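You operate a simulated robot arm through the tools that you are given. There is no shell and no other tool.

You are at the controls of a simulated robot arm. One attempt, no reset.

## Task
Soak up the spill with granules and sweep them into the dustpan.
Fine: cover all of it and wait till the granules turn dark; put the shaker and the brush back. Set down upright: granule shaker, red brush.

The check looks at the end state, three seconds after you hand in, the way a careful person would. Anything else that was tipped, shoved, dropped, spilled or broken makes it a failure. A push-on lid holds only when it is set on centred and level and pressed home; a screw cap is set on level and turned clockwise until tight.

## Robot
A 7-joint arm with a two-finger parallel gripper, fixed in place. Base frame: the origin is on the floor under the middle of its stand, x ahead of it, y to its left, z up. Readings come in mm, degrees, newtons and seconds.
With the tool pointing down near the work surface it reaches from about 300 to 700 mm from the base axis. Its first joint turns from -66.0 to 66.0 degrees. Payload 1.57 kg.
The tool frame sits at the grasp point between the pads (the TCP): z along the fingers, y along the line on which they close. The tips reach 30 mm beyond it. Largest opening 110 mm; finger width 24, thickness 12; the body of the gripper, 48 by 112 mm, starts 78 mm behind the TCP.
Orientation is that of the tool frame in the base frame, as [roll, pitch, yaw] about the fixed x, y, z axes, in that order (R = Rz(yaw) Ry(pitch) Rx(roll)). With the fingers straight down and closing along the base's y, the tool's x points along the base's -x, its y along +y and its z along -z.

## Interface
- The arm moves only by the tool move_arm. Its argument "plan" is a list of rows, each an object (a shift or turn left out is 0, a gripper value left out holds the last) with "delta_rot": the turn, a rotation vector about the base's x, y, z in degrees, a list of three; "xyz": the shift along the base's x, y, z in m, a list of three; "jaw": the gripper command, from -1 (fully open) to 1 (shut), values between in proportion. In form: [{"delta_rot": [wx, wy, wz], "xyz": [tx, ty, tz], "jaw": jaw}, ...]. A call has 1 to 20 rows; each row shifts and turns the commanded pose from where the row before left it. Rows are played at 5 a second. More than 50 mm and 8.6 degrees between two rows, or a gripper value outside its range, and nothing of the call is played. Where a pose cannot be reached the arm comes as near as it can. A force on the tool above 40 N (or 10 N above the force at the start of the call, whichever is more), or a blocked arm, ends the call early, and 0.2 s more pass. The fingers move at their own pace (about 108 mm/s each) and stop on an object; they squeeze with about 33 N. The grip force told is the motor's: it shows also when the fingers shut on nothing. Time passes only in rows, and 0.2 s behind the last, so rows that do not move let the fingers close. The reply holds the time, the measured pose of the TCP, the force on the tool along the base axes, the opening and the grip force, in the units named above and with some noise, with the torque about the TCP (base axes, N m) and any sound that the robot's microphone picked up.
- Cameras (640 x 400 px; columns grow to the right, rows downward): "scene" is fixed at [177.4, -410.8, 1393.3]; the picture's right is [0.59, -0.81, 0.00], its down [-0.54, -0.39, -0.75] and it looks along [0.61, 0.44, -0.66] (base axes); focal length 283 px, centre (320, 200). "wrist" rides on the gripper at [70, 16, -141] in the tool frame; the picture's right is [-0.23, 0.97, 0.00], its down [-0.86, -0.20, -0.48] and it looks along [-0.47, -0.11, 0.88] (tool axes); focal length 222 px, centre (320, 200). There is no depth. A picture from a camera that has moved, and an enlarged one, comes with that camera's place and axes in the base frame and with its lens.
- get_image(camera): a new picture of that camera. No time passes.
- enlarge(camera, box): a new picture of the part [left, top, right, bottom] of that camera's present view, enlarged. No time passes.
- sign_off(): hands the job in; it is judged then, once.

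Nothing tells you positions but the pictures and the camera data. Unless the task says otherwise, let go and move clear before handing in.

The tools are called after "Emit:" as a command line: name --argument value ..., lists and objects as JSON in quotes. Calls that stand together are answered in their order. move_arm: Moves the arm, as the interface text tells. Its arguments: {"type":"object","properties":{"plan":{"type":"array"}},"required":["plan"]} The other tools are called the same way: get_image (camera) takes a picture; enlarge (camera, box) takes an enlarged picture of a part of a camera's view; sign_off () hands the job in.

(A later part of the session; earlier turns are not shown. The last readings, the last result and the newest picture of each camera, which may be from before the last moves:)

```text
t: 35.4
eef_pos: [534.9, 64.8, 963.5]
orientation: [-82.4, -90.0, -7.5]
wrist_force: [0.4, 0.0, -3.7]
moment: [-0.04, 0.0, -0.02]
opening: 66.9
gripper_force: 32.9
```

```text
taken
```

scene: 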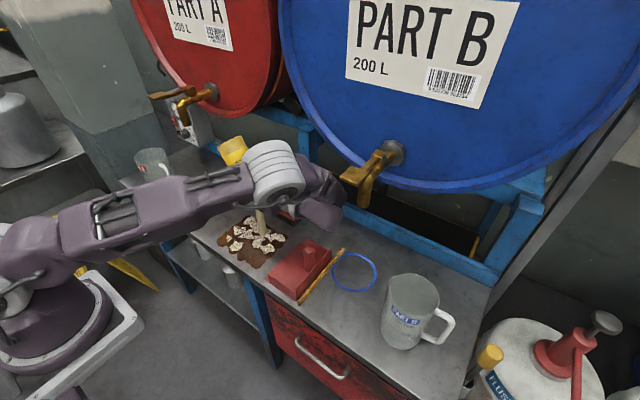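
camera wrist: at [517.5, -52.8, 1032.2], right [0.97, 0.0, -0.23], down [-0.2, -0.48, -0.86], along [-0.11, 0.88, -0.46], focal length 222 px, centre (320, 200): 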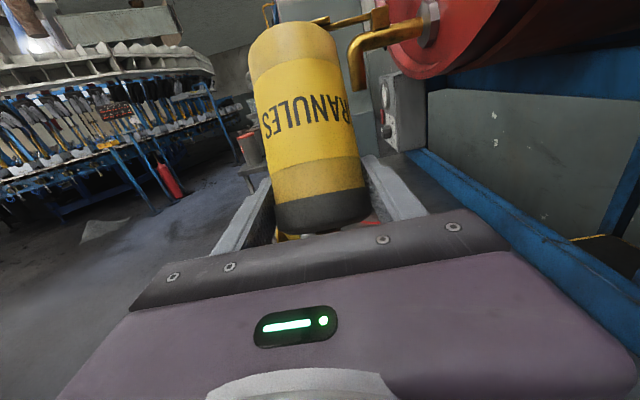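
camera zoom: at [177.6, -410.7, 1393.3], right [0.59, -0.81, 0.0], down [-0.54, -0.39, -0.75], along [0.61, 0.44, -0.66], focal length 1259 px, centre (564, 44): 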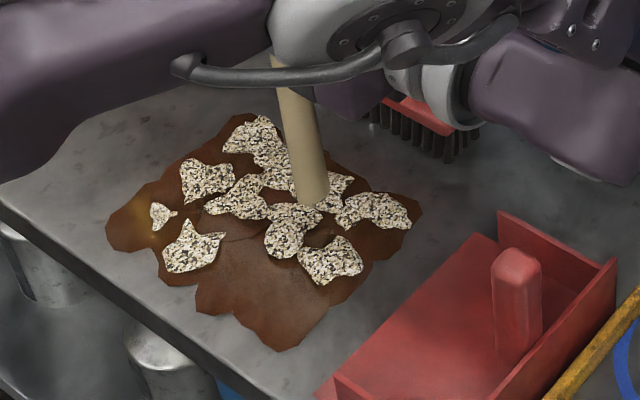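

Coverage follows the stream. I'll continue the raster over the higher-x side.

Emit:
move_arm --plan '[{"xyz": [0, 0.012, 0]}, {"xyz": [0, 0.012, 0]}, {"xyz": [0, 0.012, 0]}, {"xyz": [0, 0.012, 0]}, {"xyz": [0, 0.012, 0]}, {"xyz": [0, 0.012, 0]}, {"xyz": [0, 0.012, 0]}, {"xyz": [0.02, 0, 0]}, {"xyz": [0, -0.0122, 0]}, {"xyz": [0, -0.0122, 0]}, {"xyz": [0, -0.0122, 0]}, {"xyz": [0, -0.0122, 0]}, {"xyz": [0, -0.0122, 0]}, {"xyz": [0, -0.0122, 0]}, {"xyz": [0, -0.0122, 0]}, {"xyz": [0, -0.0122, 0]}, {"xyz": [0, -0.0122, 0]}, {"xyz": [0, -0.0122, 0]}, {"xyz": [0, -0.0122, 0]}, {"xyz": [0, -0.0122, 0]}]'

Emit:
enlarge --camera "scene" --box '[200, 190, 330, 280]'

```text
t: 39.8
eef_pos: [544.8, 36.4, 960.7]
orientation: [-49.1, -87.3, -36.5]
wrist_force: [0.3, 0.2, -3.0]
moment: [-0.06, 0.0, 0.01]
opening: 66.7
gripper_force: 33.5
stopped in row 20: the arm was blocked; the commanded pose is now the measured one
```

```text
4.44 times, centred on (265, 235) of scene
camera zoom: at [177.9, -409.5, 1393.7], right [0.59, -0.81, 0.0], down [-0.54, -0.39, -0.75], along [0.61, 0.44, -0.66], focal length 1259 px, centre (564, 44)
```

zoom: 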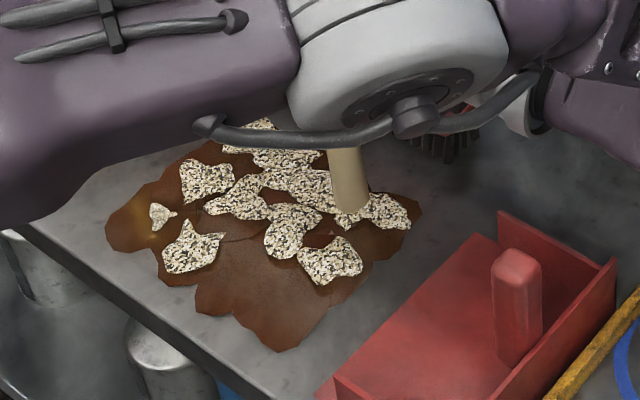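

The arm reports being blocked in the last row. I'll look at the full views to see what is touching.

Emit:
get_image --camera "scene"

Emit:
get_image --camera "wrist"

Emit:
enlarge --camera "scene" --box '[220, 120, 420, 250]'

```text
taken
```

scene: 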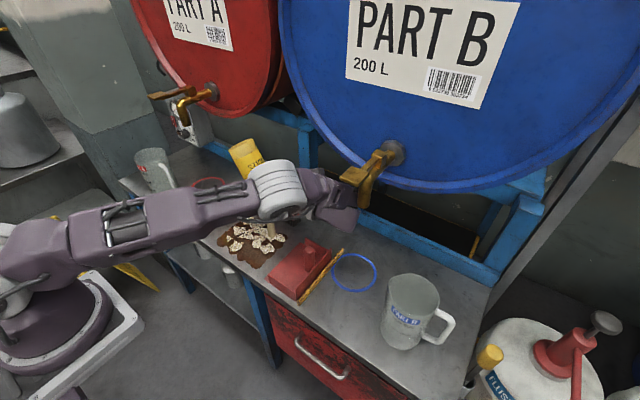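

```text
taken
camera wrist: at [575.5, -103.9, 1025.2], right [0.96, 0.09, -0.26], down [-0.19, -0.47, -0.86], along [-0.2, 0.88, -0.43], focal length 222 px, centre (320, 200)
```

wrist: 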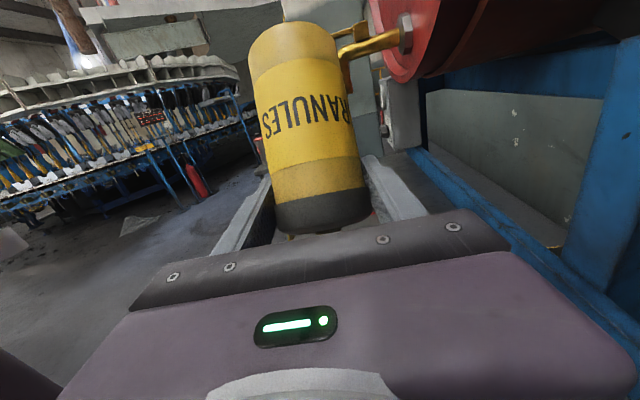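

```text
3.08 times, centred on (320, 185) of scene
camera zoom: at [177.9, -409.5, 1393.7], right [0.59, -0.81, 0.0], down [-0.54, -0.39, -0.75], along [0.61, 0.44, -0.66], focal length 872 px, centre (320, 246)
```

zoom: 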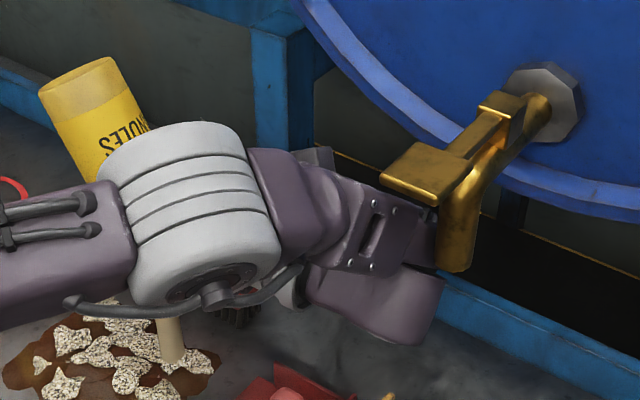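

A wrist link is touching the blue drum's tap. I'll back away gently toward −x/+y, then compare the tap with the starting picture.

Emit:
move_arm --plan '[{"xyz": [-0.008, 0.01, 0]}, {"xyz": [-0.012, 0.012, 0]}, {"xyz": [-0.012, 0.012, 0]}]'

Emit:
enlarge --camera "scene" --box '[220, 120, 420, 250]'

```text
t: 40.6
eef_pos: [513.4, 65.3, 960.3]
orientation: [-49.7, -87.6, -36.3]
wrist_force: [0.6, 1.2, -1.8]
moment: [-0.02, 0.01, 0.03]
opening: 66.7
gripper_force: 32.8
```

```text
3.08 times, centred on (320, 185) of scene
camera zoom: at [177.5, -410.8, 1393.3], right [0.59, -0.81, 0.0], down [-0.54, -0.39, -0.75], along [0.61, 0.44, -0.66], focal length 872 px, centre (320, 246)
```

zoom: 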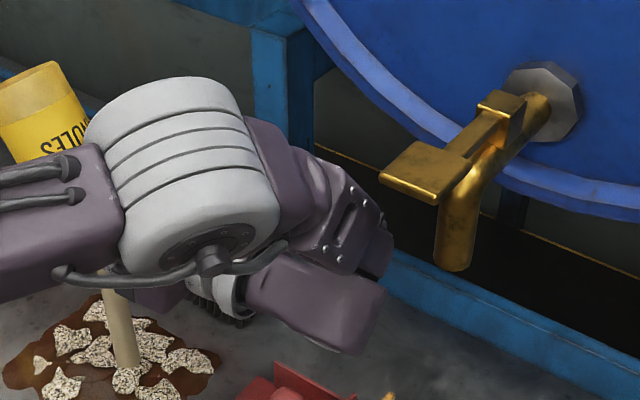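

The tap looks unchanged and the arm is clear. I'll yaw the tool toward azimuth 60° so the wrist stays away from the tap, drifting toward the uncovered lower-x area at the same time.

Emit:
move_arm --plan '[{"delta_rot": [0, 0, -7], "xyz": [-0.01, 0.002, 0]}, {"delta_rot": [0, 0, -7], "xyz": [-0.01, 0.002, 0]}, {"delta_rot": [0, 0, -7], "xyz": [-0.01, 0.002, 0]}, {"delta_rot": [0, 0, -7], "xyz": [-0.01, 0.002, 0]}, {}]'

Emit:
get_image --camera "scene"

Emit:
get_image --camera "wrist"

Emit:
enlarge --camera "scene" --box '[200, 190, 330, 280]'

```text
t: 41.8
eef_pos: [473.3, 74.4, 961.2]
orientation: [-49.7, -87.6, -64.3]
wrist_force: [-0.6, -0.2, -3.0]
moment: [-0.04, 0.04, -0.03]
opening: 66.9
gripper_force: 32.8
```

```text
taken
```

scene: 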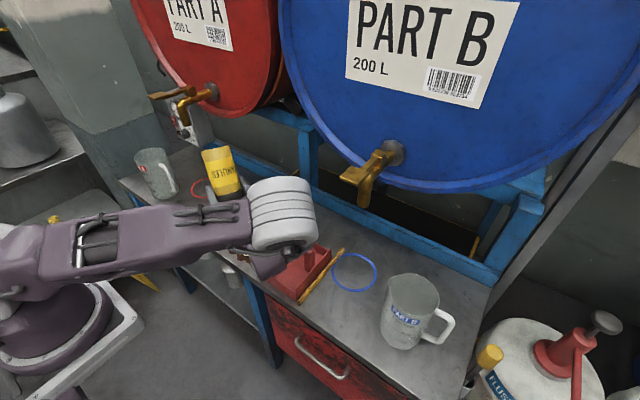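

```text
taken
camera wrist: at [432.4, -64.2, 1026.7], right [0.89, -0.39, -0.26], down [-0.39, -0.32, -0.86], along [0.25, 0.86, -0.44], focal length 222 px, centre (320, 200)
```

wrist: 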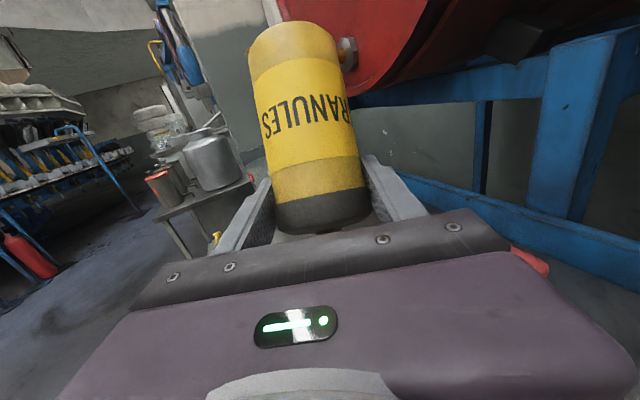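

```text
4.44 times, centred on (265, 235) of scene
camera zoom: at [177.5, -410.8, 1393.3], right [0.59, -0.81, 0.0], down [-0.54, -0.39, -0.75], along [0.61, 0.44, -0.66], focal length 1259 px, centre (564, 44)
```

zoom: 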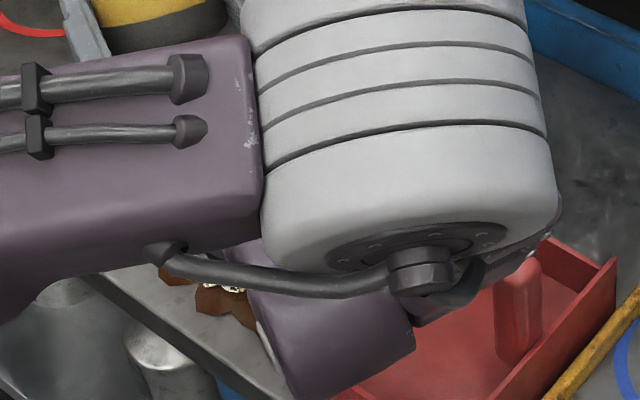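

The tool now points to azimuth 66°, level. I'll raster the lower-x side of the spill.

Emit:
move_arm --plan '[{"xyz": [0, 0.0124, 0]}, {"xyz": [0, 0.0124, 0]}, {"xyz": [0, 0.0124, 0]}, {"xyz": [0, 0.0124, 0]}, {"xyz": [0, 0.0124, 0]}, {"xyz": [0, 0.0124, 0]}, {"xyz": [-0.011, 0, 0]}, {"xyz": [-0.011, 0, 0]}, {"xyz": [0, -0.012, 0]}, {"xyz": [0, -0.012, 0]}, {"xyz": [0, -0.012, 0]}, {"xyz": [0, -0.012, 0]}, {"xyz": [0, -0.012, 0]}, {"xyz": [0, -0.012, 0]}, {"xyz": [0, -0.012, 0]}, {"xyz": [0, -0.012, 0]}, {"xyz": [0, -0.012, 0]}, {"xyz": [0, -0.012, 0]}, {"xyz": [0, -0.012, 0]}, {"xyz": [0, -0.01, 0]}]'

Emit:
get_image --camera "scene"

Emit:
enlarge --camera "scene" --box '[200, 190, 330, 280]'

```text
t: 46.0
eef_pos: [451.7, 5.9, 960.2]
orientation: [-49.2, -87.6, -64.7]
wrist_force: [0.4, -0.8, -3.6]
moment: [-0.02, 0.04, 0.0]
opening: 66.7
gripper_force: 32.7
```

```text
taken
```

scene: 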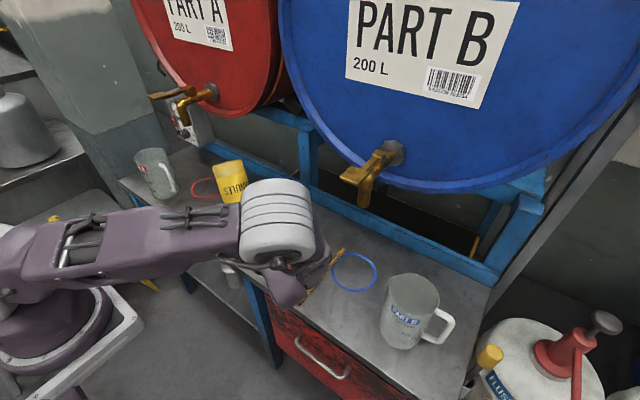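

```text
4.44 times, centred on (265, 235) of scene
camera zoom: at [177.5, -410.8, 1393.3], right [0.59, -0.81, 0.0], down [-0.54, -0.39, -0.75], along [0.61, 0.44, -0.66], focal length 1259 px, centre (564, 44)
```

zoom: 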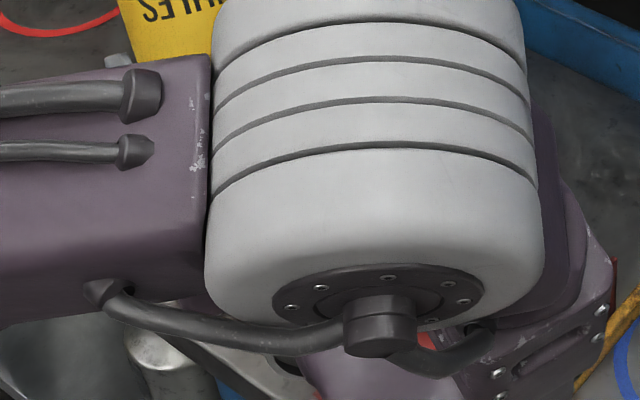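

The arm hides the spill from here, but the stream position is known. I'll continue with lines at x≈468 and 490.

Emit:
move_arm --plan '[{"xyz": [0.011, -0.002, 0]}, {"xyz": [0.011, 0, 0]}, {"xyz": [0, 0.012, 0]}, {"xyz": [0, 0.012, 0]}, {"xyz": [0, 0.012, 0]}, {"xyz": [0, 0.012, 0]}, {"xyz": [0, 0.012, 0]}, {"xyz": [0, 0.012, 0]}, {"xyz": [0, 0.012, 0]}, {"xyz": [0, 0.012, 0]}, {"xyz": [0, 0.012, 0]}, {"xyz": [0, 0.012, 0]}, {"xyz": [0, 0.012, 0]}, {"xyz": [0, 0.012, 0]}, {"xyz": [0.011, 0, 0]}, {"xyz": [0.011, 0, 0]}, {"xyz": [0, -0.012, 0]}, {"xyz": [0, -0.012, 0]}, {"xyz": [0, -0.012, 0]}, {"xyz": [0, -0.012, 0]}]'

Emit:
enlarge --camera "scene" --box '[200, 190, 330, 280]'

```text
t: 50.2
eef_pos: [496.8, 101.3, 959.0]
orientation: [-49.2, -87.6, -64.8]
wrist_force: [0.1, -0.3, -2.4]
moment: [-0.05, 0.03, 0.03]
opening: 66.7
gripper_force: 33.2
```

```text
4.44 times, centred on (265, 235) of scene
camera zoom: at [177.5, -410.7, 1393.3], right [0.59, -0.81, 0.0], down [-0.54, -0.39, -0.75], along [0.61, 0.44, -0.66], focal length 1259 px, centre (564, 44)
```

zoom: 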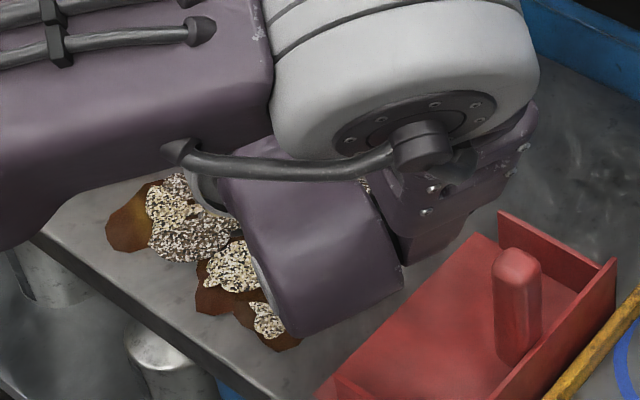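

Coverage needs a slower dose along the front edge. I'll finish the x≈490 line and go back slowly along the front edge.

Emit:
move_arm --plan '[{"xyz": [0, -0.012, 0]}, {"xyz": [0, -0.012, 0]}, {"xyz": [0, -0.012, 0]}, {"xyz": [0, -0.012, 0]}, {"xyz": [0, -0.012, 0]}, {"xyz": [0, -0.012, 0]}, {"xyz": [0, -0.012, 0]}, {"xyz": [0, -0.01, 0]}, {"xyz": [-0.012, 0, 0]}, {"xyz": [-0.012, 0, 0]}, {"xyz": [-0.012, 0.001, 0]}, {"xyz": [-0.012, 0.001, 0]}, {"xyz": [0, 0.008, 0]}, {"xyz": [0, 0.008, 0]}, {"xyz": [0, 0.008, 0]}, {"xyz": [0, 0.008, 0]}, {"xyz": [0, 0.008, 0]}, {"xyz": [0, 0.008, 0]}, {"xyz": [0, 0.008, 0]}, {"xyz": [0, 0.008, 0]}]'

Emit:
move_arm --plan '[{"xyz": [0, 0.008, 0]}, {"xyz": [0, 0.008, 0]}, {"xyz": [0, 0.008, 0]}, {"xyz": [0, 0.008, 0]}, {"xyz": [0, 0.008, 0]}, {"xyz": [0, 0.008, 0]}, {"xyz": [0, 0.008, 0]}, {"xyz": [0, 0.008, 0]}, {"xyz": [0, 0.006, 0]}, {"xyz": [0, 0.004, 0]}, {}, {}, {}, {}]'

Emit:
enlarge --camera "scene" --box '[200, 190, 330, 280]'

Emit:
get_image --camera "scene"

```text
t: 54.4
eef_pos: [447.1, 71.9, 961.1]
orientation: [-49.2, -87.6, -64.7]
wrist_force: [0.0, 1.1, -2.8]
moment: [-0.06, 0.05, 0.0]
opening: 66.7
gripper_force: 32.7
```

```text
t: 57.4
eef_pos: [447.0, 146.0, 962.4]
orientation: [-49.2, -87.7, -64.7]
wrist_force: [-0.4, -0.2, -3.4]
moment: [-0.04, 0.0, -0.01]
opening: 66.7
gripper_force: 32.9
```

```text
4.44 times, centred on (265, 235) of scene
camera zoom: at [177.5, -410.7, 1393.3], right [0.59, -0.81, 0.0], down [-0.54, -0.39, -0.75], along [0.61, 0.44, -0.66], focal length 1259 px, centre (564, 44)
```

zoom: 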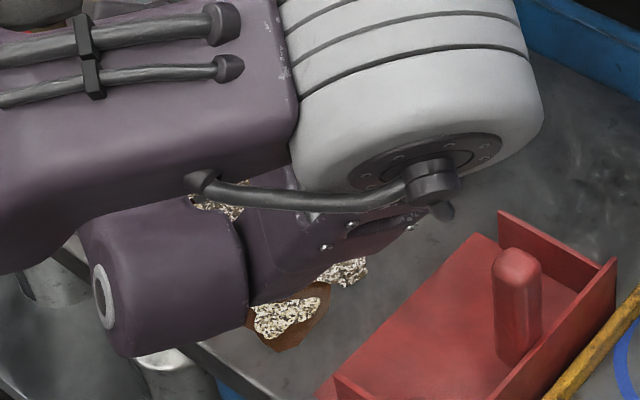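

```text
taken
```

scene: 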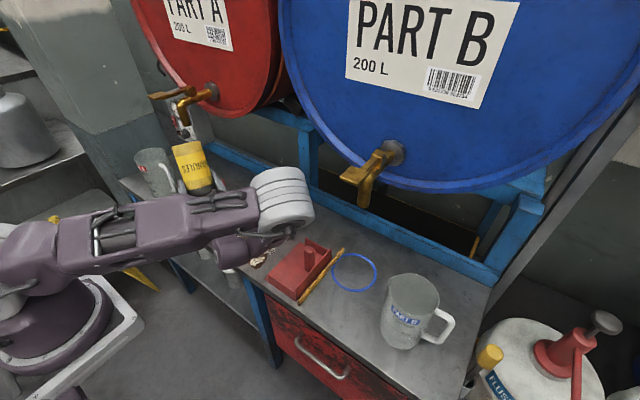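

I'll sweep across the far-left corner and down the middle lines next.

Emit:
move_arm --plan '[{"xyz": [0.01, 0, 0]}, {"xyz": [0.01, 0, 0]}, {"xyz": [0.01, 0, 0]}, {"xyz": [0.01, 0, 0]}, {"xyz": [0.01, 0, 0]}, {"xyz": [0.01, 0, 0]}, {"xyz": [0.011, 0, 0]}, {"xyz": [0, -0.011, 0]}, {"xyz": [0, -0.011, 0]}, {"xyz": [0, -0.011, 0]}, {"xyz": [0, -0.011, 0]}, {"xyz": [0, -0.011, 0]}, {"xyz": [0, -0.011, 0]}, {"xyz": [0, -0.011, 0]}, {"xyz": [0, -0.011, 0]}, {"xyz": [0, -0.011, 0]}, {"xyz": [0, -0.011, 0]}, {"xyz": [0, -0.011, 0]}, {"xyz": [0, -0.011, 0]}]'

Emit:
get_image --camera "scene"

Emit:
enlarge --camera "scene" --box '[200, 190, 330, 280]'

```text
t: 61.4
eef_pos: [518.6, 15.2, 959.7]
orientation: [-49.8, -87.5, -64.1]
wrist_force: [-0.3, -0.4, -1.9]
moment: [-0.04, 0.04, 0.03]
opening: 66.3
gripper_force: 32.7
```

```text
taken
```

scene: 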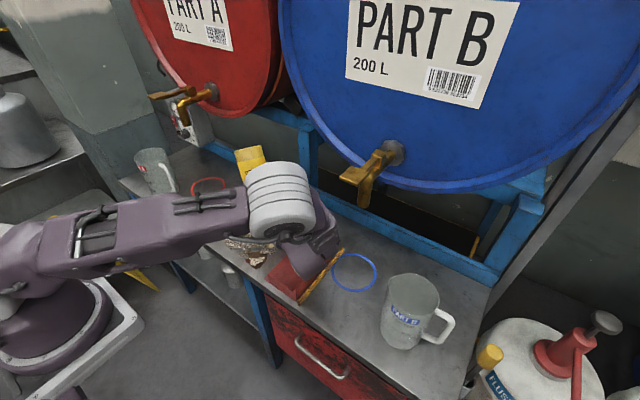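

```text
4.44 times, centred on (265, 235) of scene
camera zoom: at [177.5, -410.7, 1393.3], right [0.59, -0.81, 0.0], down [-0.54, -0.39, -0.75], along [0.61, 0.44, -0.66], focal length 1259 px, centre (564, 44)
```

zoom: 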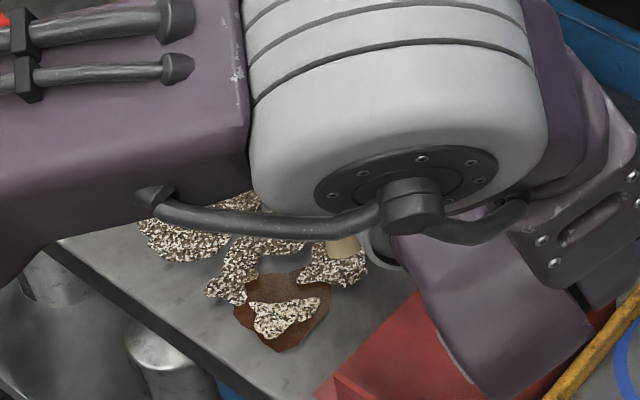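

The middle is filling in. Now the far-x side: the right corner and lines at x≈534–556, at this azimuth which keeps the wrist away from the tap.

Emit:
move_arm --plan '[{"xyz": [0.01, -0.005, 0]}, {"xyz": [0.01, -0.005, 0]}, {"xyz": [0.011, 0, 0]}, {"xyz": [0.011, 0, 0]}, {}, {}, {"xyz": [0, 0.01, 0]}, {"xyz": [0, 0.01, 0]}, {"xyz": [0, 0.01, 0]}, {"xyz": [0, 0.01, 0]}]'

Emit:
get_image --camera "scene"

Emit:
enlarge --camera "scene" --box '[200, 190, 330, 280]'

```text
t: 63.6
eef_pos: [561.5, 44.7, 959.6]
orientation: [-50.1, -87.6, -63.9]
wrist_force: [0.3, 0.7, -3.7]
moment: [-0.04, 0.03, 0.02]
opening: 66.4
gripper_force: 32.7
```

```text
taken
```

scene: 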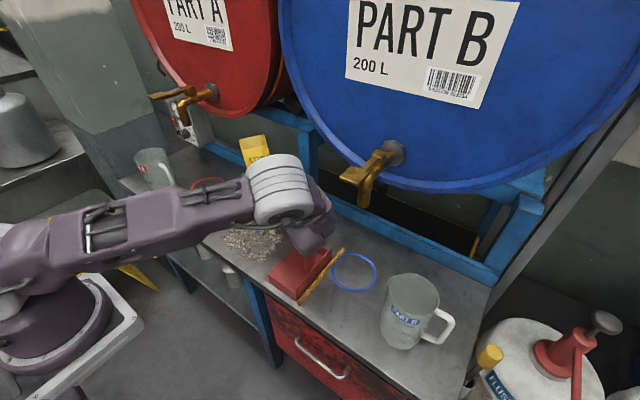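

```text
4.44 times, centred on (265, 235) of scene
camera zoom: at [177.5, -410.8, 1393.3], right [0.59, -0.81, 0.0], down [-0.54, -0.39, -0.75], along [0.61, 0.44, -0.66], focal length 1259 px, centre (564, 44)
```

zoom: 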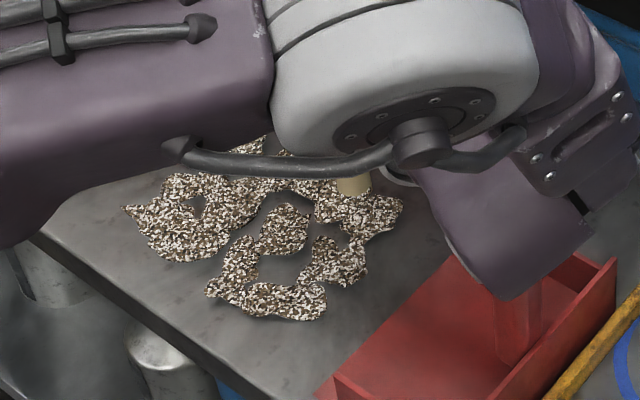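

No bare brown liquid is visible any more; the spill area is now granule clumps. I'll turn the shaker back up while keeping the cap over the spill, then get a clear view.

Emit:
move_arm --plan '[{"delta_rot": [-7.42, -2.85, 1.83], "xyz": [-0.006, 0.003, 0.005]}, {"delta_rot": [-7.42, -2.85, 1.83], "xyz": [-0.006, 0.003, 0.005]}, {"delta_rot": [-7.42, -2.85, 1.83], "xyz": [-0.006, 0.003, 0.005]}, {"delta_rot": [-7.42, -2.85, 1.83], "xyz": [-0.006, 0.003, 0.005]}, {"delta_rot": [-7.42, -2.85, 1.83], "xyz": [-0.006, 0.003, 0.005]}, {"delta_rot": [-7.42, -2.85, 1.83], "xyz": [-0.006, 0.003, 0.005]}, {"delta_rot": [-7.42, -2.85, 1.83], "xyz": [-0.006, 0.003, 0.005]}, {"delta_rot": [-7.42, -2.85, 1.83], "xyz": [0, 0, 0.005]}, {"delta_rot": [-7.42, -2.85, 1.83], "xyz": [0, 0, 0.005]}, {"delta_rot": [-7.42, -2.85, 1.83], "xyz": [0, 0, 0.005]}, {"delta_rot": [-7.42, -2.85, 1.83], "xyz": [0, 0, 0.005]}, {"delta_rot": [-7.42, -2.85, 1.83], "xyz": [0, 0, 0.005]}]'

Emit:
get_image --camera "scene"

Emit:
get_image --camera "wrist"

Emit:
enlarge --camera "scene" --box '[200, 190, 330, 280]'

```text
t: 66.2
eef_pos: [519.2, 63.6, 1020.3]
orientation: [149.4, 2.3, 124.7]
wrist_force: [0.4, 0.5, -3.2]
moment: [-0.12, -0.01, -0.03]
opening: 66.4
gripper_force: 32.8
```

```text
taken
```

scene: 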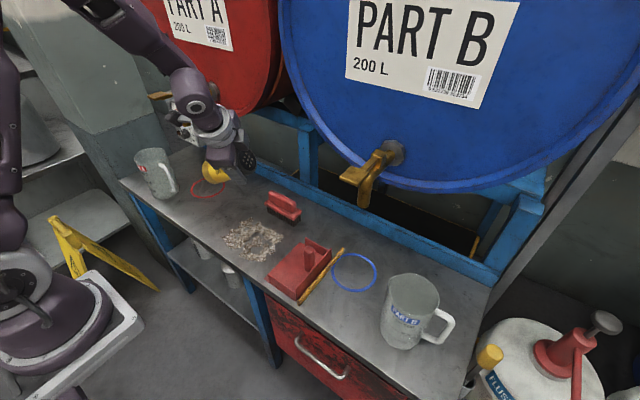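

```text
taken
camera wrist: at [429.0, 94.7, 1148.3], right [0.81, 0.31, 0.5], down [0.14, -0.93, 0.35], along [0.57, -0.21, -0.79], focal length 222 px, centre (320, 200)
```

wrist: 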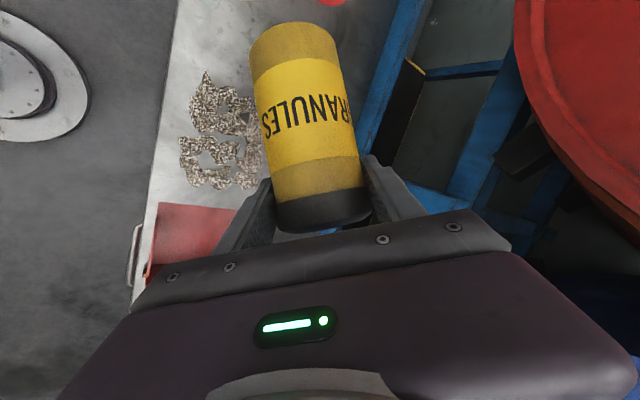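

```text
4.44 times, centred on (265, 235) of scene
camera zoom: at [177.5, -410.7, 1393.3], right [0.59, -0.81, 0.0], down [-0.54, -0.39, -0.75], along [0.61, 0.44, -0.66], focal length 1259 px, centre (564, 44)
```

zoom: 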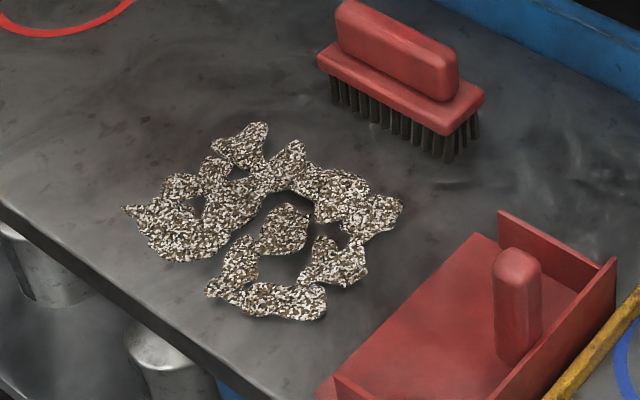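

The whole spill area is granules with no brown left. I'll finish turning the shaker upright.

Emit:
move_arm --plan '[{"delta_rot": [-7.42, -2.85, 1.83], "xyz": [0, 0.005, 0.002]}, {"delta_rot": [-7.42, -2.85, 1.83], "xyz": [0, 0.005, 0.002]}, {"delta_rot": [-7.42, -2.85, 1.83], "xyz": [0, 0.005, 0.002]}, {"delta_rot": [-7.42, -2.85, 1.83], "xyz": [0, 0.005, 0.002]}, {"delta_rot": [-7.42, -2.85, 1.83], "xyz": [0, 0.005, 0.002]}, {"delta_rot": [-7.42, -2.85, 1.83], "xyz": [0, 0.005, 0.002]}, {"delta_rot": [-7.42, -2.85, 1.83], "xyz": [0, 0.005, 0.002]}, {}]'

Emit:
get_image --camera "scene"

Emit:
get_image --camera "wrist"

```text
t: 68.0
eef_pos: [514.9, 91.2, 1029.7]
orientation: [170.4, 48.3, 147.2]
wrist_force: [-0.8, -0.3, -3.7]
moment: [-0.06, -0.01, 0.01]
opening: 66.5
gripper_force: 32.9
out of reach, approached as far as the arm can: row 5
```

```text
taken
```

scene: 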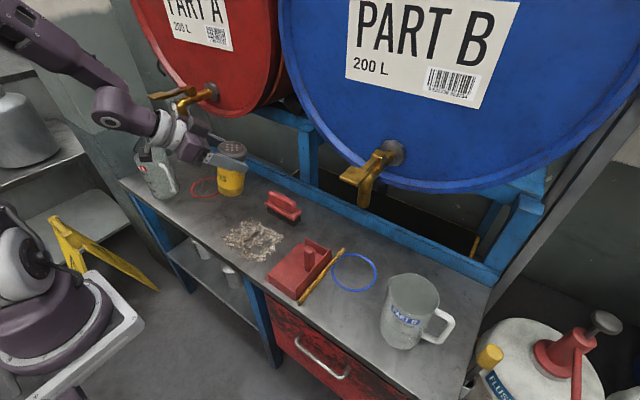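

```text
taken
camera wrist: at [383.4, 167.1, 1073.4], right [0.55, 0.79, 0.28], down [0.05, -0.36, 0.93], along [0.84, -0.49, -0.24], focal length 222 px, centre (320, 200)
```

wrist: 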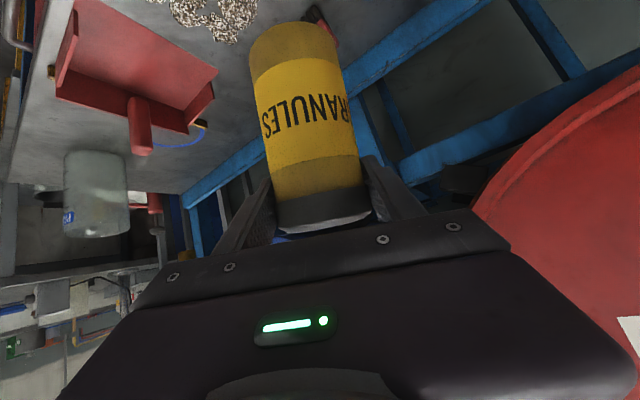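

The shaker is nearly upright. I'll correct the small roll, yaw to azimuth about 20° and move toward the shaker's home.

Emit:
move_arm --plan '[{"delta_rot": [-6.0, 2.2, 0], "xyz": [0, 0, 0]}, {"delta_rot": [0, 0, 8], "xyz": [0.012, 0.025, -0.004]}, {"delta_rot": [0, 0, 8], "xyz": [0.012, 0.025, -0.004]}, {"delta_rot": [0, 0, 8], "xyz": [0.012, 0.025, -0.004]}, {"delta_rot": [0, 0, 8], "xyz": [0.015, 0.025, -0.004]}, {"delta_rot": [0, 0, 7], "xyz": [0.015, 0.025, -0.004]}, {}, {}]'

Emit:
get_image --camera "scene"

Emit:
get_image --camera "wrist"

```text
t: 69.8
eef_pos: [583.0, 214.4, 1008.9]
orientation: [180.0, 49.2, -166.6]
wrist_force: [0.7, 1.0, -3.3]
moment: [0.01, 0.01, 0.01]
opening: 66.4
gripper_force: 33.5
```

```text
taken
```

scene: 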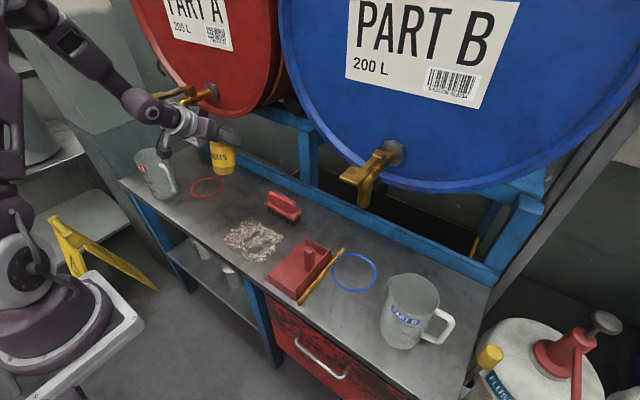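

```text
taken
camera wrist: at [430.3, 195.6, 1050.2], right [-0.08, 0.98, 0.17], down [0.24, -0.15, 0.96], along [0.97, 0.12, -0.22], focal length 222 px, centre (320, 200)
```

wrist: 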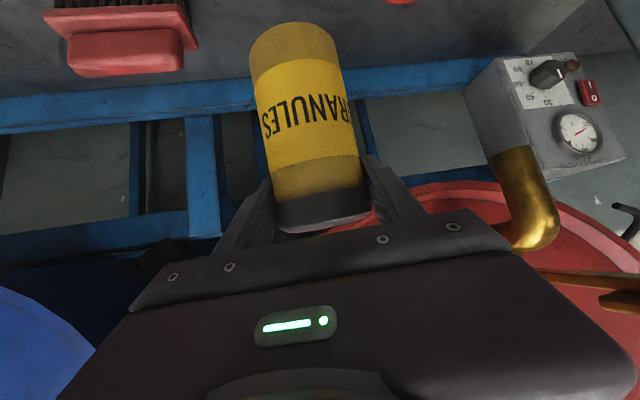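

Now level at azimuth 13°, pitched 41°. I'll move over the home spot and pitch up about 14° so the shaker itself becomes vertical.

Emit:
move_arm --plan '[{"delta_rot": [0, 0, 6], "xyz": [0.01, 0.005, -0.02]}, {"xyz": [0.01, 0.005, -0.02]}, {"delta_rot": [1.15, -3.3, 0], "xyz": [0.008, 0.002, -0.02]}, {"delta_rot": [1.15, -3.3, 0], "xyz": [0, 0, -0.02]}, {"delta_rot": [1.15, -3.3, 0], "xyz": [0, 0, -0.01]}, {"delta_rot": [1.15, -3.3, 0], "xyz": [0, 0, -0.01]}, {}, {}]'

Emit:
get_image --camera "wrist"

Emit:
enlarge --camera "scene" --box '[190, 125, 290, 205]'

```text
t: 71.6
eef_pos: [610.3, 227.2, 908.2]
orientation: [180.0, 63.2, -160.6]
wrist_force: [0.0, 0.8, -3.5]
moment: [0.03, 0.05, 0.01]
opening: 66.6
gripper_force: 33.5
```

```text
taken
camera wrist: at [455.9, 191.0, 911.7], right [-0.23, 0.95, 0.2], down [0.03, -0.2, 0.98], along [0.97, 0.23, 0.02], focal length 222 px, centre (320, 200)
```

wrist: 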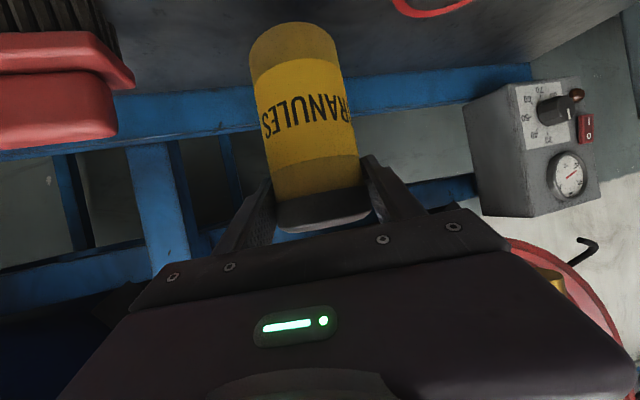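

```text
5.00 times, centred on (240, 165) of scene
camera zoom: at [177.5, -410.7, 1393.3], right [0.59, -0.81, 0.0], down [-0.54, -0.39, -0.75], along [0.61, 0.44, -0.66], focal length 1417 px, centre (720, 375)
```

zoom: 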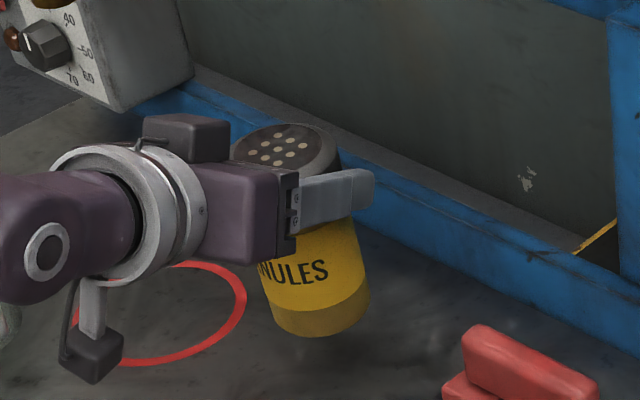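

The shaker is now vertical over (611, 229). I'll lower it to the table in shrinking steps.

Emit:
move_arm --plan '[{"xyz": [-0.001, -0.001, -0.02]}, {"xyz": [0, 0, -0.015]}, {"xyz": [0, 0, -0.006]}, {"xyz": [0, 0, -0.002]}, {}]'

Emit:
enlarge --camera "scene" --box '[190, 145, 290, 225]'

```text
t: 72.8
eef_pos: [609.6, 226.1, 866.9]
orientation: [-180.0, 63.2, -160.7]
wrist_force: [0.3, 0.6, -3.3]
moment: [0.01, -0.02, -0.02]
opening: 66.4
gripper_force: 32.5
```

```text
5.00 times, centred on (240, 185) of scene
camera zoom: at [177.5, -410.7, 1393.3], right [0.59, -0.81, 0.0], down [-0.54, -0.39, -0.75], along [0.61, 0.44, -0.66], focal length 1417 px, centre (720, 275)
```

zoom: 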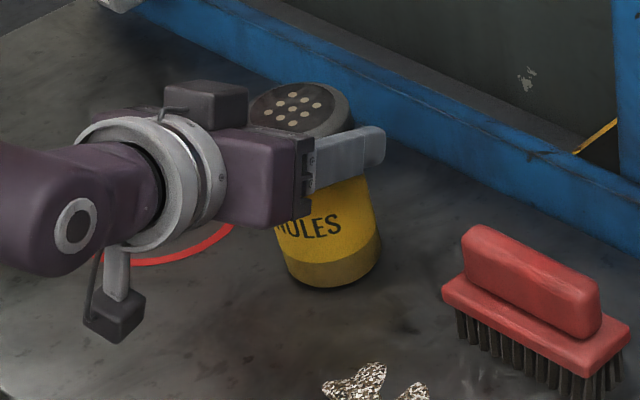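

A few millimetres remain above the home spot. I'll lower in 1.5 mm steps until contact.

Emit:
move_arm --plan '[{"xyz": [0, 0, -0.002]}, {"xyz": [0, 0, -0.0015]}, {"xyz": [0, 0, -0.0015]}, {}]'

```text
t: 73.8
eef_pos: [609.4, 226.7, 865.4]
orientation: [179.9, 63.6, -160.7]
wrist_force: [0.8, 2.3, 20.8]
moment: [-0.03, 0.49, -0.02]
opening: 66.5
gripper_force: 32.3
```

Contact with about 21 N. I'll relieve the pressure slightly before opening.

Emit:
move_arm --plan '[{"xyz": [0, 0, 0.0015]}, {}]'

Emit:
enlarge --camera "scene" --box '[190, 145, 290, 225]'

Emit:
get_image --camera "wrist"

```text
t: 74.4
eef_pos: [608.9, 226.8, 864.0]
orientation: [-180.0, 63.3, -160.6]
wrist_force: [5.5, 3.2, 15.6]
moment: [0.13, -0.1, -0.02]
opening: 66.3
gripper_force: 32.7
```

```text
5.00 times, centred on (240, 185) of scene
camera zoom: at [177.3, -410.8, 1393.3], right [0.59, -0.81, 0.0], down [-0.54, -0.39, -0.75], along [0.61, 0.44, -0.66], focal length 1417 px, centre (720, 275)
```

zoom: 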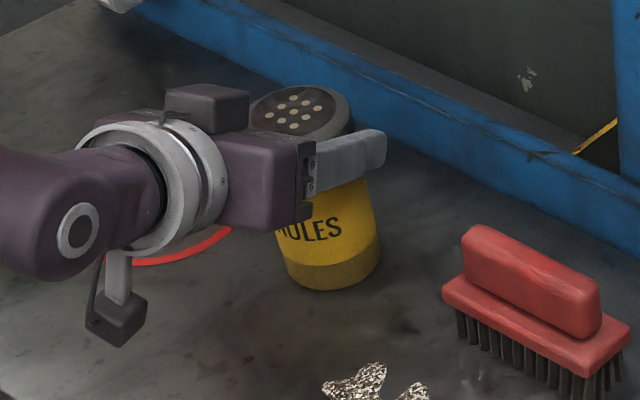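

```text
taken
camera wrist: at [455.3, 189.9, 866.5], right [-0.23, 0.95, 0.2], down [0.03, -0.2, 0.98], along [0.97, 0.23, 0.02], focal length 222 px, centre (320, 200)
```

wrist: 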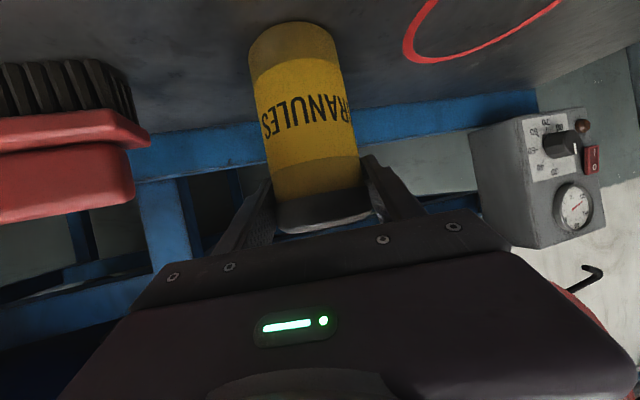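

The shaker is standing at home. I'll open the fingers and retreat straight back along the tool axis.

Emit:
move_arm --plan '[{"jaw": -0.35}, {"jaw": -0.6}, {"jaw": -1}, {"jaw": -1}, {}]'

Emit:
enlarge --camera "scene" --box '[190, 145, 290, 225]'

Emit:
get_image --camera "wrist"

```text
t: 75.6
eef_pos: [608.8, 226.7, 864.1]
orientation: [-179.9, 63.2, -160.6]
wrist_force: [-0.2, -0.1, -0.1]
moment: [0.0, -0.01, 0.03]
opening: 109.9
gripper_force: 0.0
```

```text
5.00 times, centred on (240, 185) of scene
camera zoom: at [177.4, -410.8, 1393.3], right [0.59, -0.81, 0.0], down [-0.54, -0.39, -0.75], along [0.61, 0.44, -0.66], focal length 1417 px, centre (720, 275)
```

zoom: 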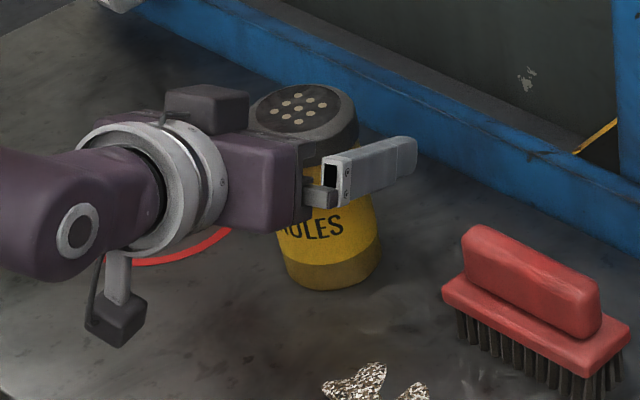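

```text
taken
camera wrist: at [455.1, 189.8, 866.2], right [-0.23, 0.95, 0.2], down [0.03, -0.2, 0.98], along [0.97, 0.23, 0.02], focal length 222 px, centre (320, 200)
```

wrist: 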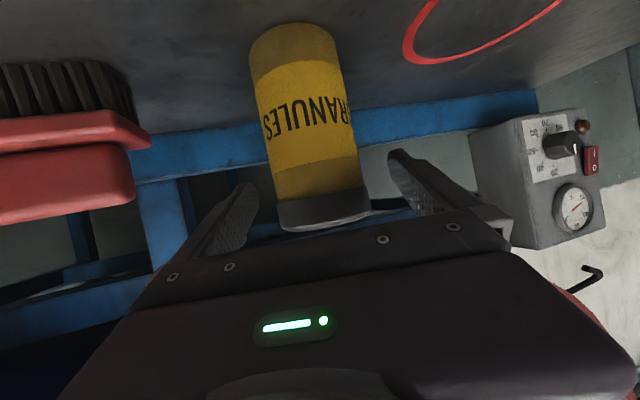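

Released and standing upright. Retreating along the tool axis.

Emit:
move_arm --plan '[{"xyz": [-0.0126, -0.0044, 0.0068]}, {"xyz": [-0.021, -0.0074, 0.0114]}, {"xyz": [-0.0252, -0.0089, 0.0136]}, {"xyz": [-0.0252, -0.0089, 0.0136]}, {"xyz": [-0.0252, -0.0089, 0.02]}, {"xyz": [0, 0, 0.04]}, {"xyz": [0, 0, 0.04]}, {}]'

Emit:
get_image --camera "scene"

Emit:
enlarge --camera "scene" --box '[200, 150, 330, 280]'

Emit:
get_image --camera "wrist"

```text
t: 77.4
eef_pos: [499.7, 187.5, 1007.6]
orientation: [180.0, 63.2, -160.5]
wrist_force: [-0.1, -0.2, -0.7]
moment: [-0.04, 0.0, -0.01]
opening: 110.2
gripper_force: 0.0
```

```text
taken
```

scene: 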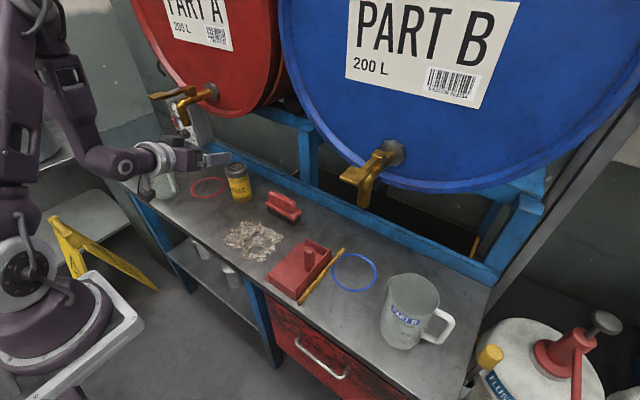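

```text
3.08 times, centred on (265, 215) of scene
camera zoom: at [177.4, -410.8, 1393.3], right [0.59, -0.81, 0.0], down [-0.54, -0.39, -0.75], along [0.61, 0.44, -0.66], focal length 872 px, centre (489, 154)
```

zoom: 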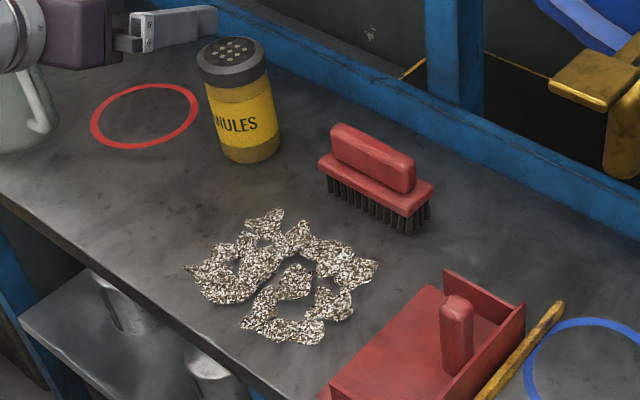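

```text
taken
camera wrist: at [346.2, 150.9, 1010.7], right [-0.23, 0.95, 0.2], down [0.03, -0.2, 0.98], along [0.97, 0.23, 0.02], focal length 222 px, centre (320, 200)
```

wrist: 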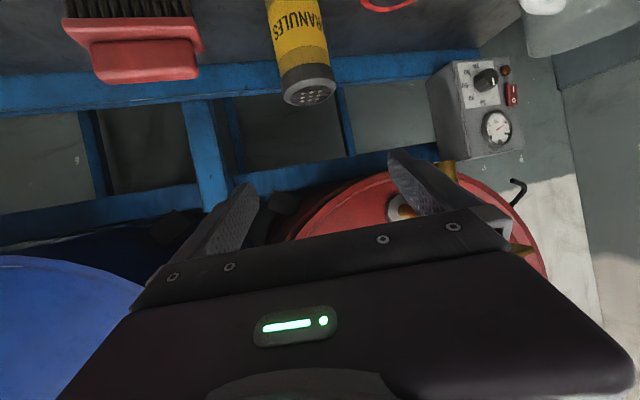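

The shaker is back at its spot. Now I'll look closely at the granules' colour and edges.

Emit:
enlarge --camera "scene" --box '[215, 210, 295, 265]'

Emit:
move_arm --plan '[{}, {}, {}, {}, {}, {}, {}, {}, {}, {}, {}, {}, {}, {}, {}, {}, {}, {}, {}, {}]'

Emit:
enlarge --camera "scene" --box '[215, 210, 295, 265]'

```text
7.27 times, centred on (255, 238) of scene
camera zoom: at [177.4, -410.8, 1393.3], right [0.59, -0.81, 0.0], down [-0.54, -0.39, -0.75], along [0.61, 0.44, -0.66], focal length 2061 px, centre (793, -73)
```

zoom: 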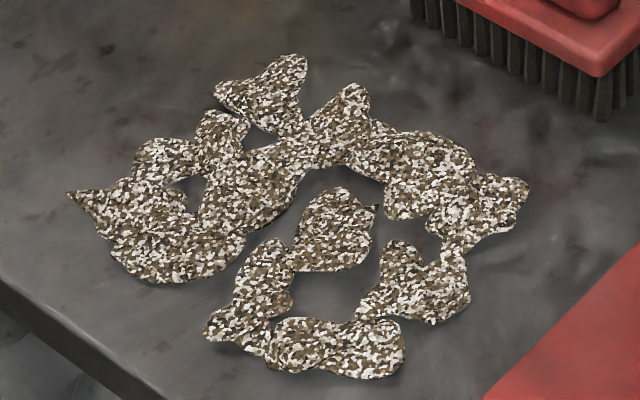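

```text
t: 81.6
eef_pos: [499.8, 187.0, 1007.1]
orientation: [180.0, 63.2, -160.5]
wrist_force: [0.3, -0.2, -1.1]
moment: [0.0, 0.02, -0.01]
opening: 109.8
gripper_force: 0.0
```

```text
7.27 times, centred on (255, 238) of scene
camera zoom: at [177.4, -410.8, 1393.3], right [0.59, -0.81, 0.0], down [-0.54, -0.39, -0.75], along [0.61, 0.44, -0.66], focal length 2061 px, centre (793, -73)
```

zoom: 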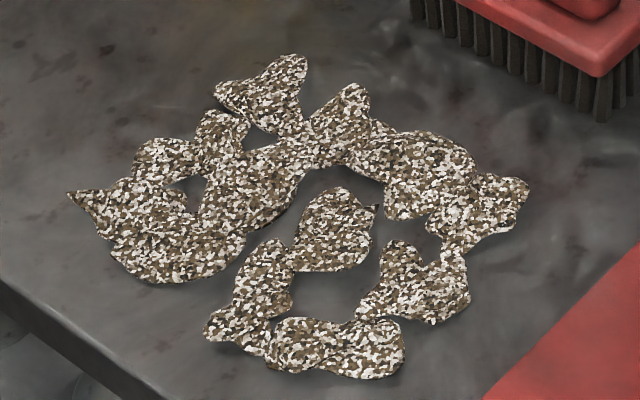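

No visible change over 4 s. I'll wait longer and compare again to see whether they darken further.

Emit:
move_arm --plan '[{}, {}, {}, {}, {}, {}, {}, {}, {}, {}, {}, {}, {}, {}, {}, {}, {}, {}, {}, {}]'

Emit:
move_arm --plan '[{}, {}, {}, {}, {}, {}, {}, {}, {}, {}, {}, {}, {}, {}, {}, {}, {}, {}, {}, {}]'

Emit:
move_arm --plan '[{}, {}, {}, {}, {}, {}, {}, {}, {}, {}, {}, {}, {}, {}, {}, {}, {}, {}, {}, {}]'

Emit:
enlarge --camera "scene" --box '[215, 210, 295, 265]'

```text
t: 85.8
eef_pos: [499.7, 187.7, 1008.6]
orientation: [179.9, 63.2, -160.6]
wrist_force: [-0.5, -0.2, 1.1]
moment: [-0.01, 0.01, 0.0]
opening: 110.1
gripper_force: 0.1
```

```text
t: 90.0
eef_pos: [500.4, 188.3, 1008.2]
orientation: [-180.0, 63.1, -160.6]
wrist_force: [0.4, 0.1, 0.5]
moment: [0.01, 0.01, 0.04]
opening: 110.1
gripper_force: 0.0
```

```text
t: 94.2
eef_pos: [499.6, 188.0, 1007.7]
orientation: [-180.0, 63.2, -160.6]
wrist_force: [-0.2, -1.0, -0.3]
moment: [0.04, 0.03, 0.01]
opening: 109.9
gripper_force: 0.1
```

```text
7.27 times, centred on (255, 238) of scene
camera zoom: at [177.4, -410.8, 1393.3], right [0.59, -0.81, 0.0], down [-0.54, -0.39, -0.75], along [0.61, 0.44, -0.66], focal length 2061 px, centre (793, -73)
```

zoom: 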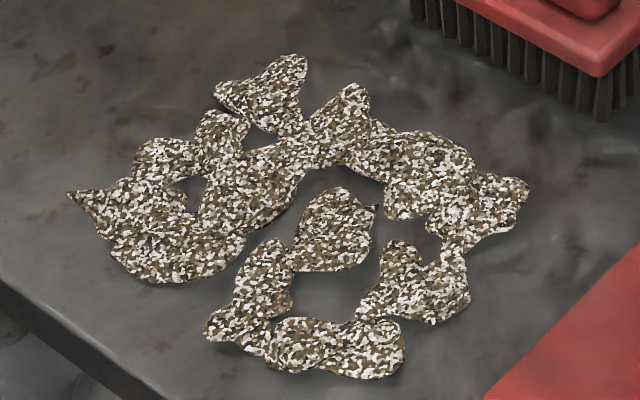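

The granules are uniformly dark-mottled and stable, and the liquid is gone. Next is the brush: I'll bring the tool to point straight down and turn it so the fingers close along x across the handle.

Emit:
move_arm --plan '[{"delta_rot": [-2.63, 7.45, 0], "xyz": [0.005, -0.008, 0]}, {"delta_rot": [-2.63, 7.45, 0], "xyz": [0.005, -0.008, 0]}, {"delta_rot": [-2.63, 7.45, 0], "xyz": [0.005, -0.008, 0]}, {"delta_rot": [-2.63, 7.45, 0], "xyz": [0.005, -0.008, 0]}, {"delta_rot": [-2.63, 7.45, 0], "xyz": [0.005, -0.008, 0]}, {"delta_rot": [-2.63, 7.45, 0], "xyz": [0.005, -0.008, 0]}, {"delta_rot": [-2.63, 7.45, 0], "xyz": [0.005, -0.008, 0]}, {"delta_rot": [-2.63, 7.45, 0], "xyz": [0.005, -0.008, 0]}, {"delta_rot": [0, 0, 7.8], "xyz": [0.005, -0.004, 0]}, {"delta_rot": [0, 0, 7.8], "xyz": [0.005, -0.004, 0]}, {"delta_rot": [0, 0, 7.8], "xyz": [0.005, -0.004, 0]}, {"delta_rot": [0, 0, 7.8], "xyz": [0.005, -0.004, 0]}, {"delta_rot": [0, 0, 7.8], "xyz": [0.005, -0.004, 0]}, {"delta_rot": [0, 0, 7.8], "xyz": [0.005, -0.004, 0]}, {"delta_rot": [0, 0, 7.8], "xyz": [0.005, -0.004, 0]}, {"delta_rot": [0, 0, 7.8], "xyz": [0.005, -0.004, 0]}, {"delta_rot": [0, 0, 7.8], "xyz": [0.005, -0.004, 0]}, {}]'

Emit:
get_image --camera "scene"

Emit:
get_image --camera "wrist"

```text
t: 98.0
eef_pos: [584.8, 88.0, 1009.6]
orientation: [180.0, -0.1, -90.3]
wrist_force: [0.2, 0.4, 0.6]
moment: [0.0, 0.05, -0.01]
opening: 110.0
gripper_force: 0.1
```

```text
taken
```

scene: 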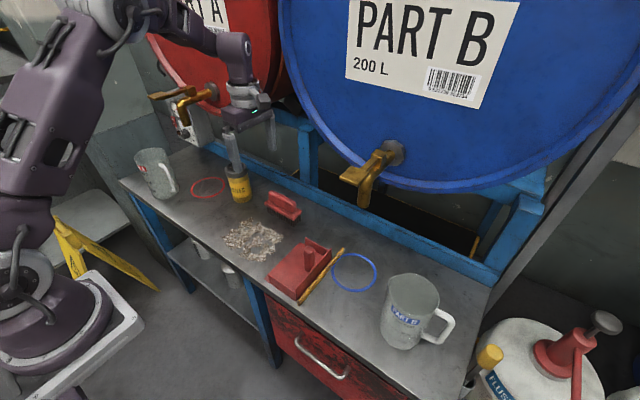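

```text
taken
camera wrist: at [568.4, 18.6, 1151.8], right [-0.97, 0.23, 0.0], down [0.2, 0.85, 0.48], along [0.11, 0.47, -0.88], focal length 222 px, centre (320, 200)
```

wrist: 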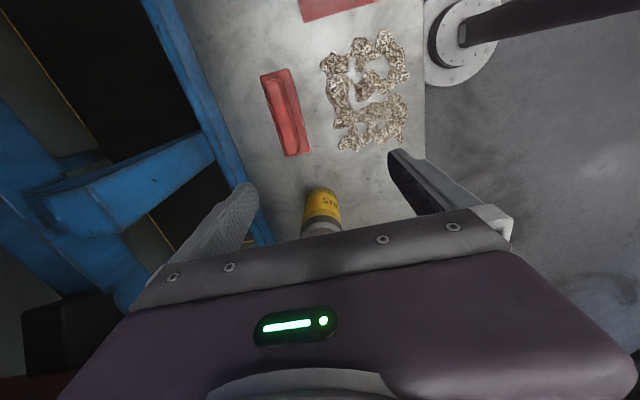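

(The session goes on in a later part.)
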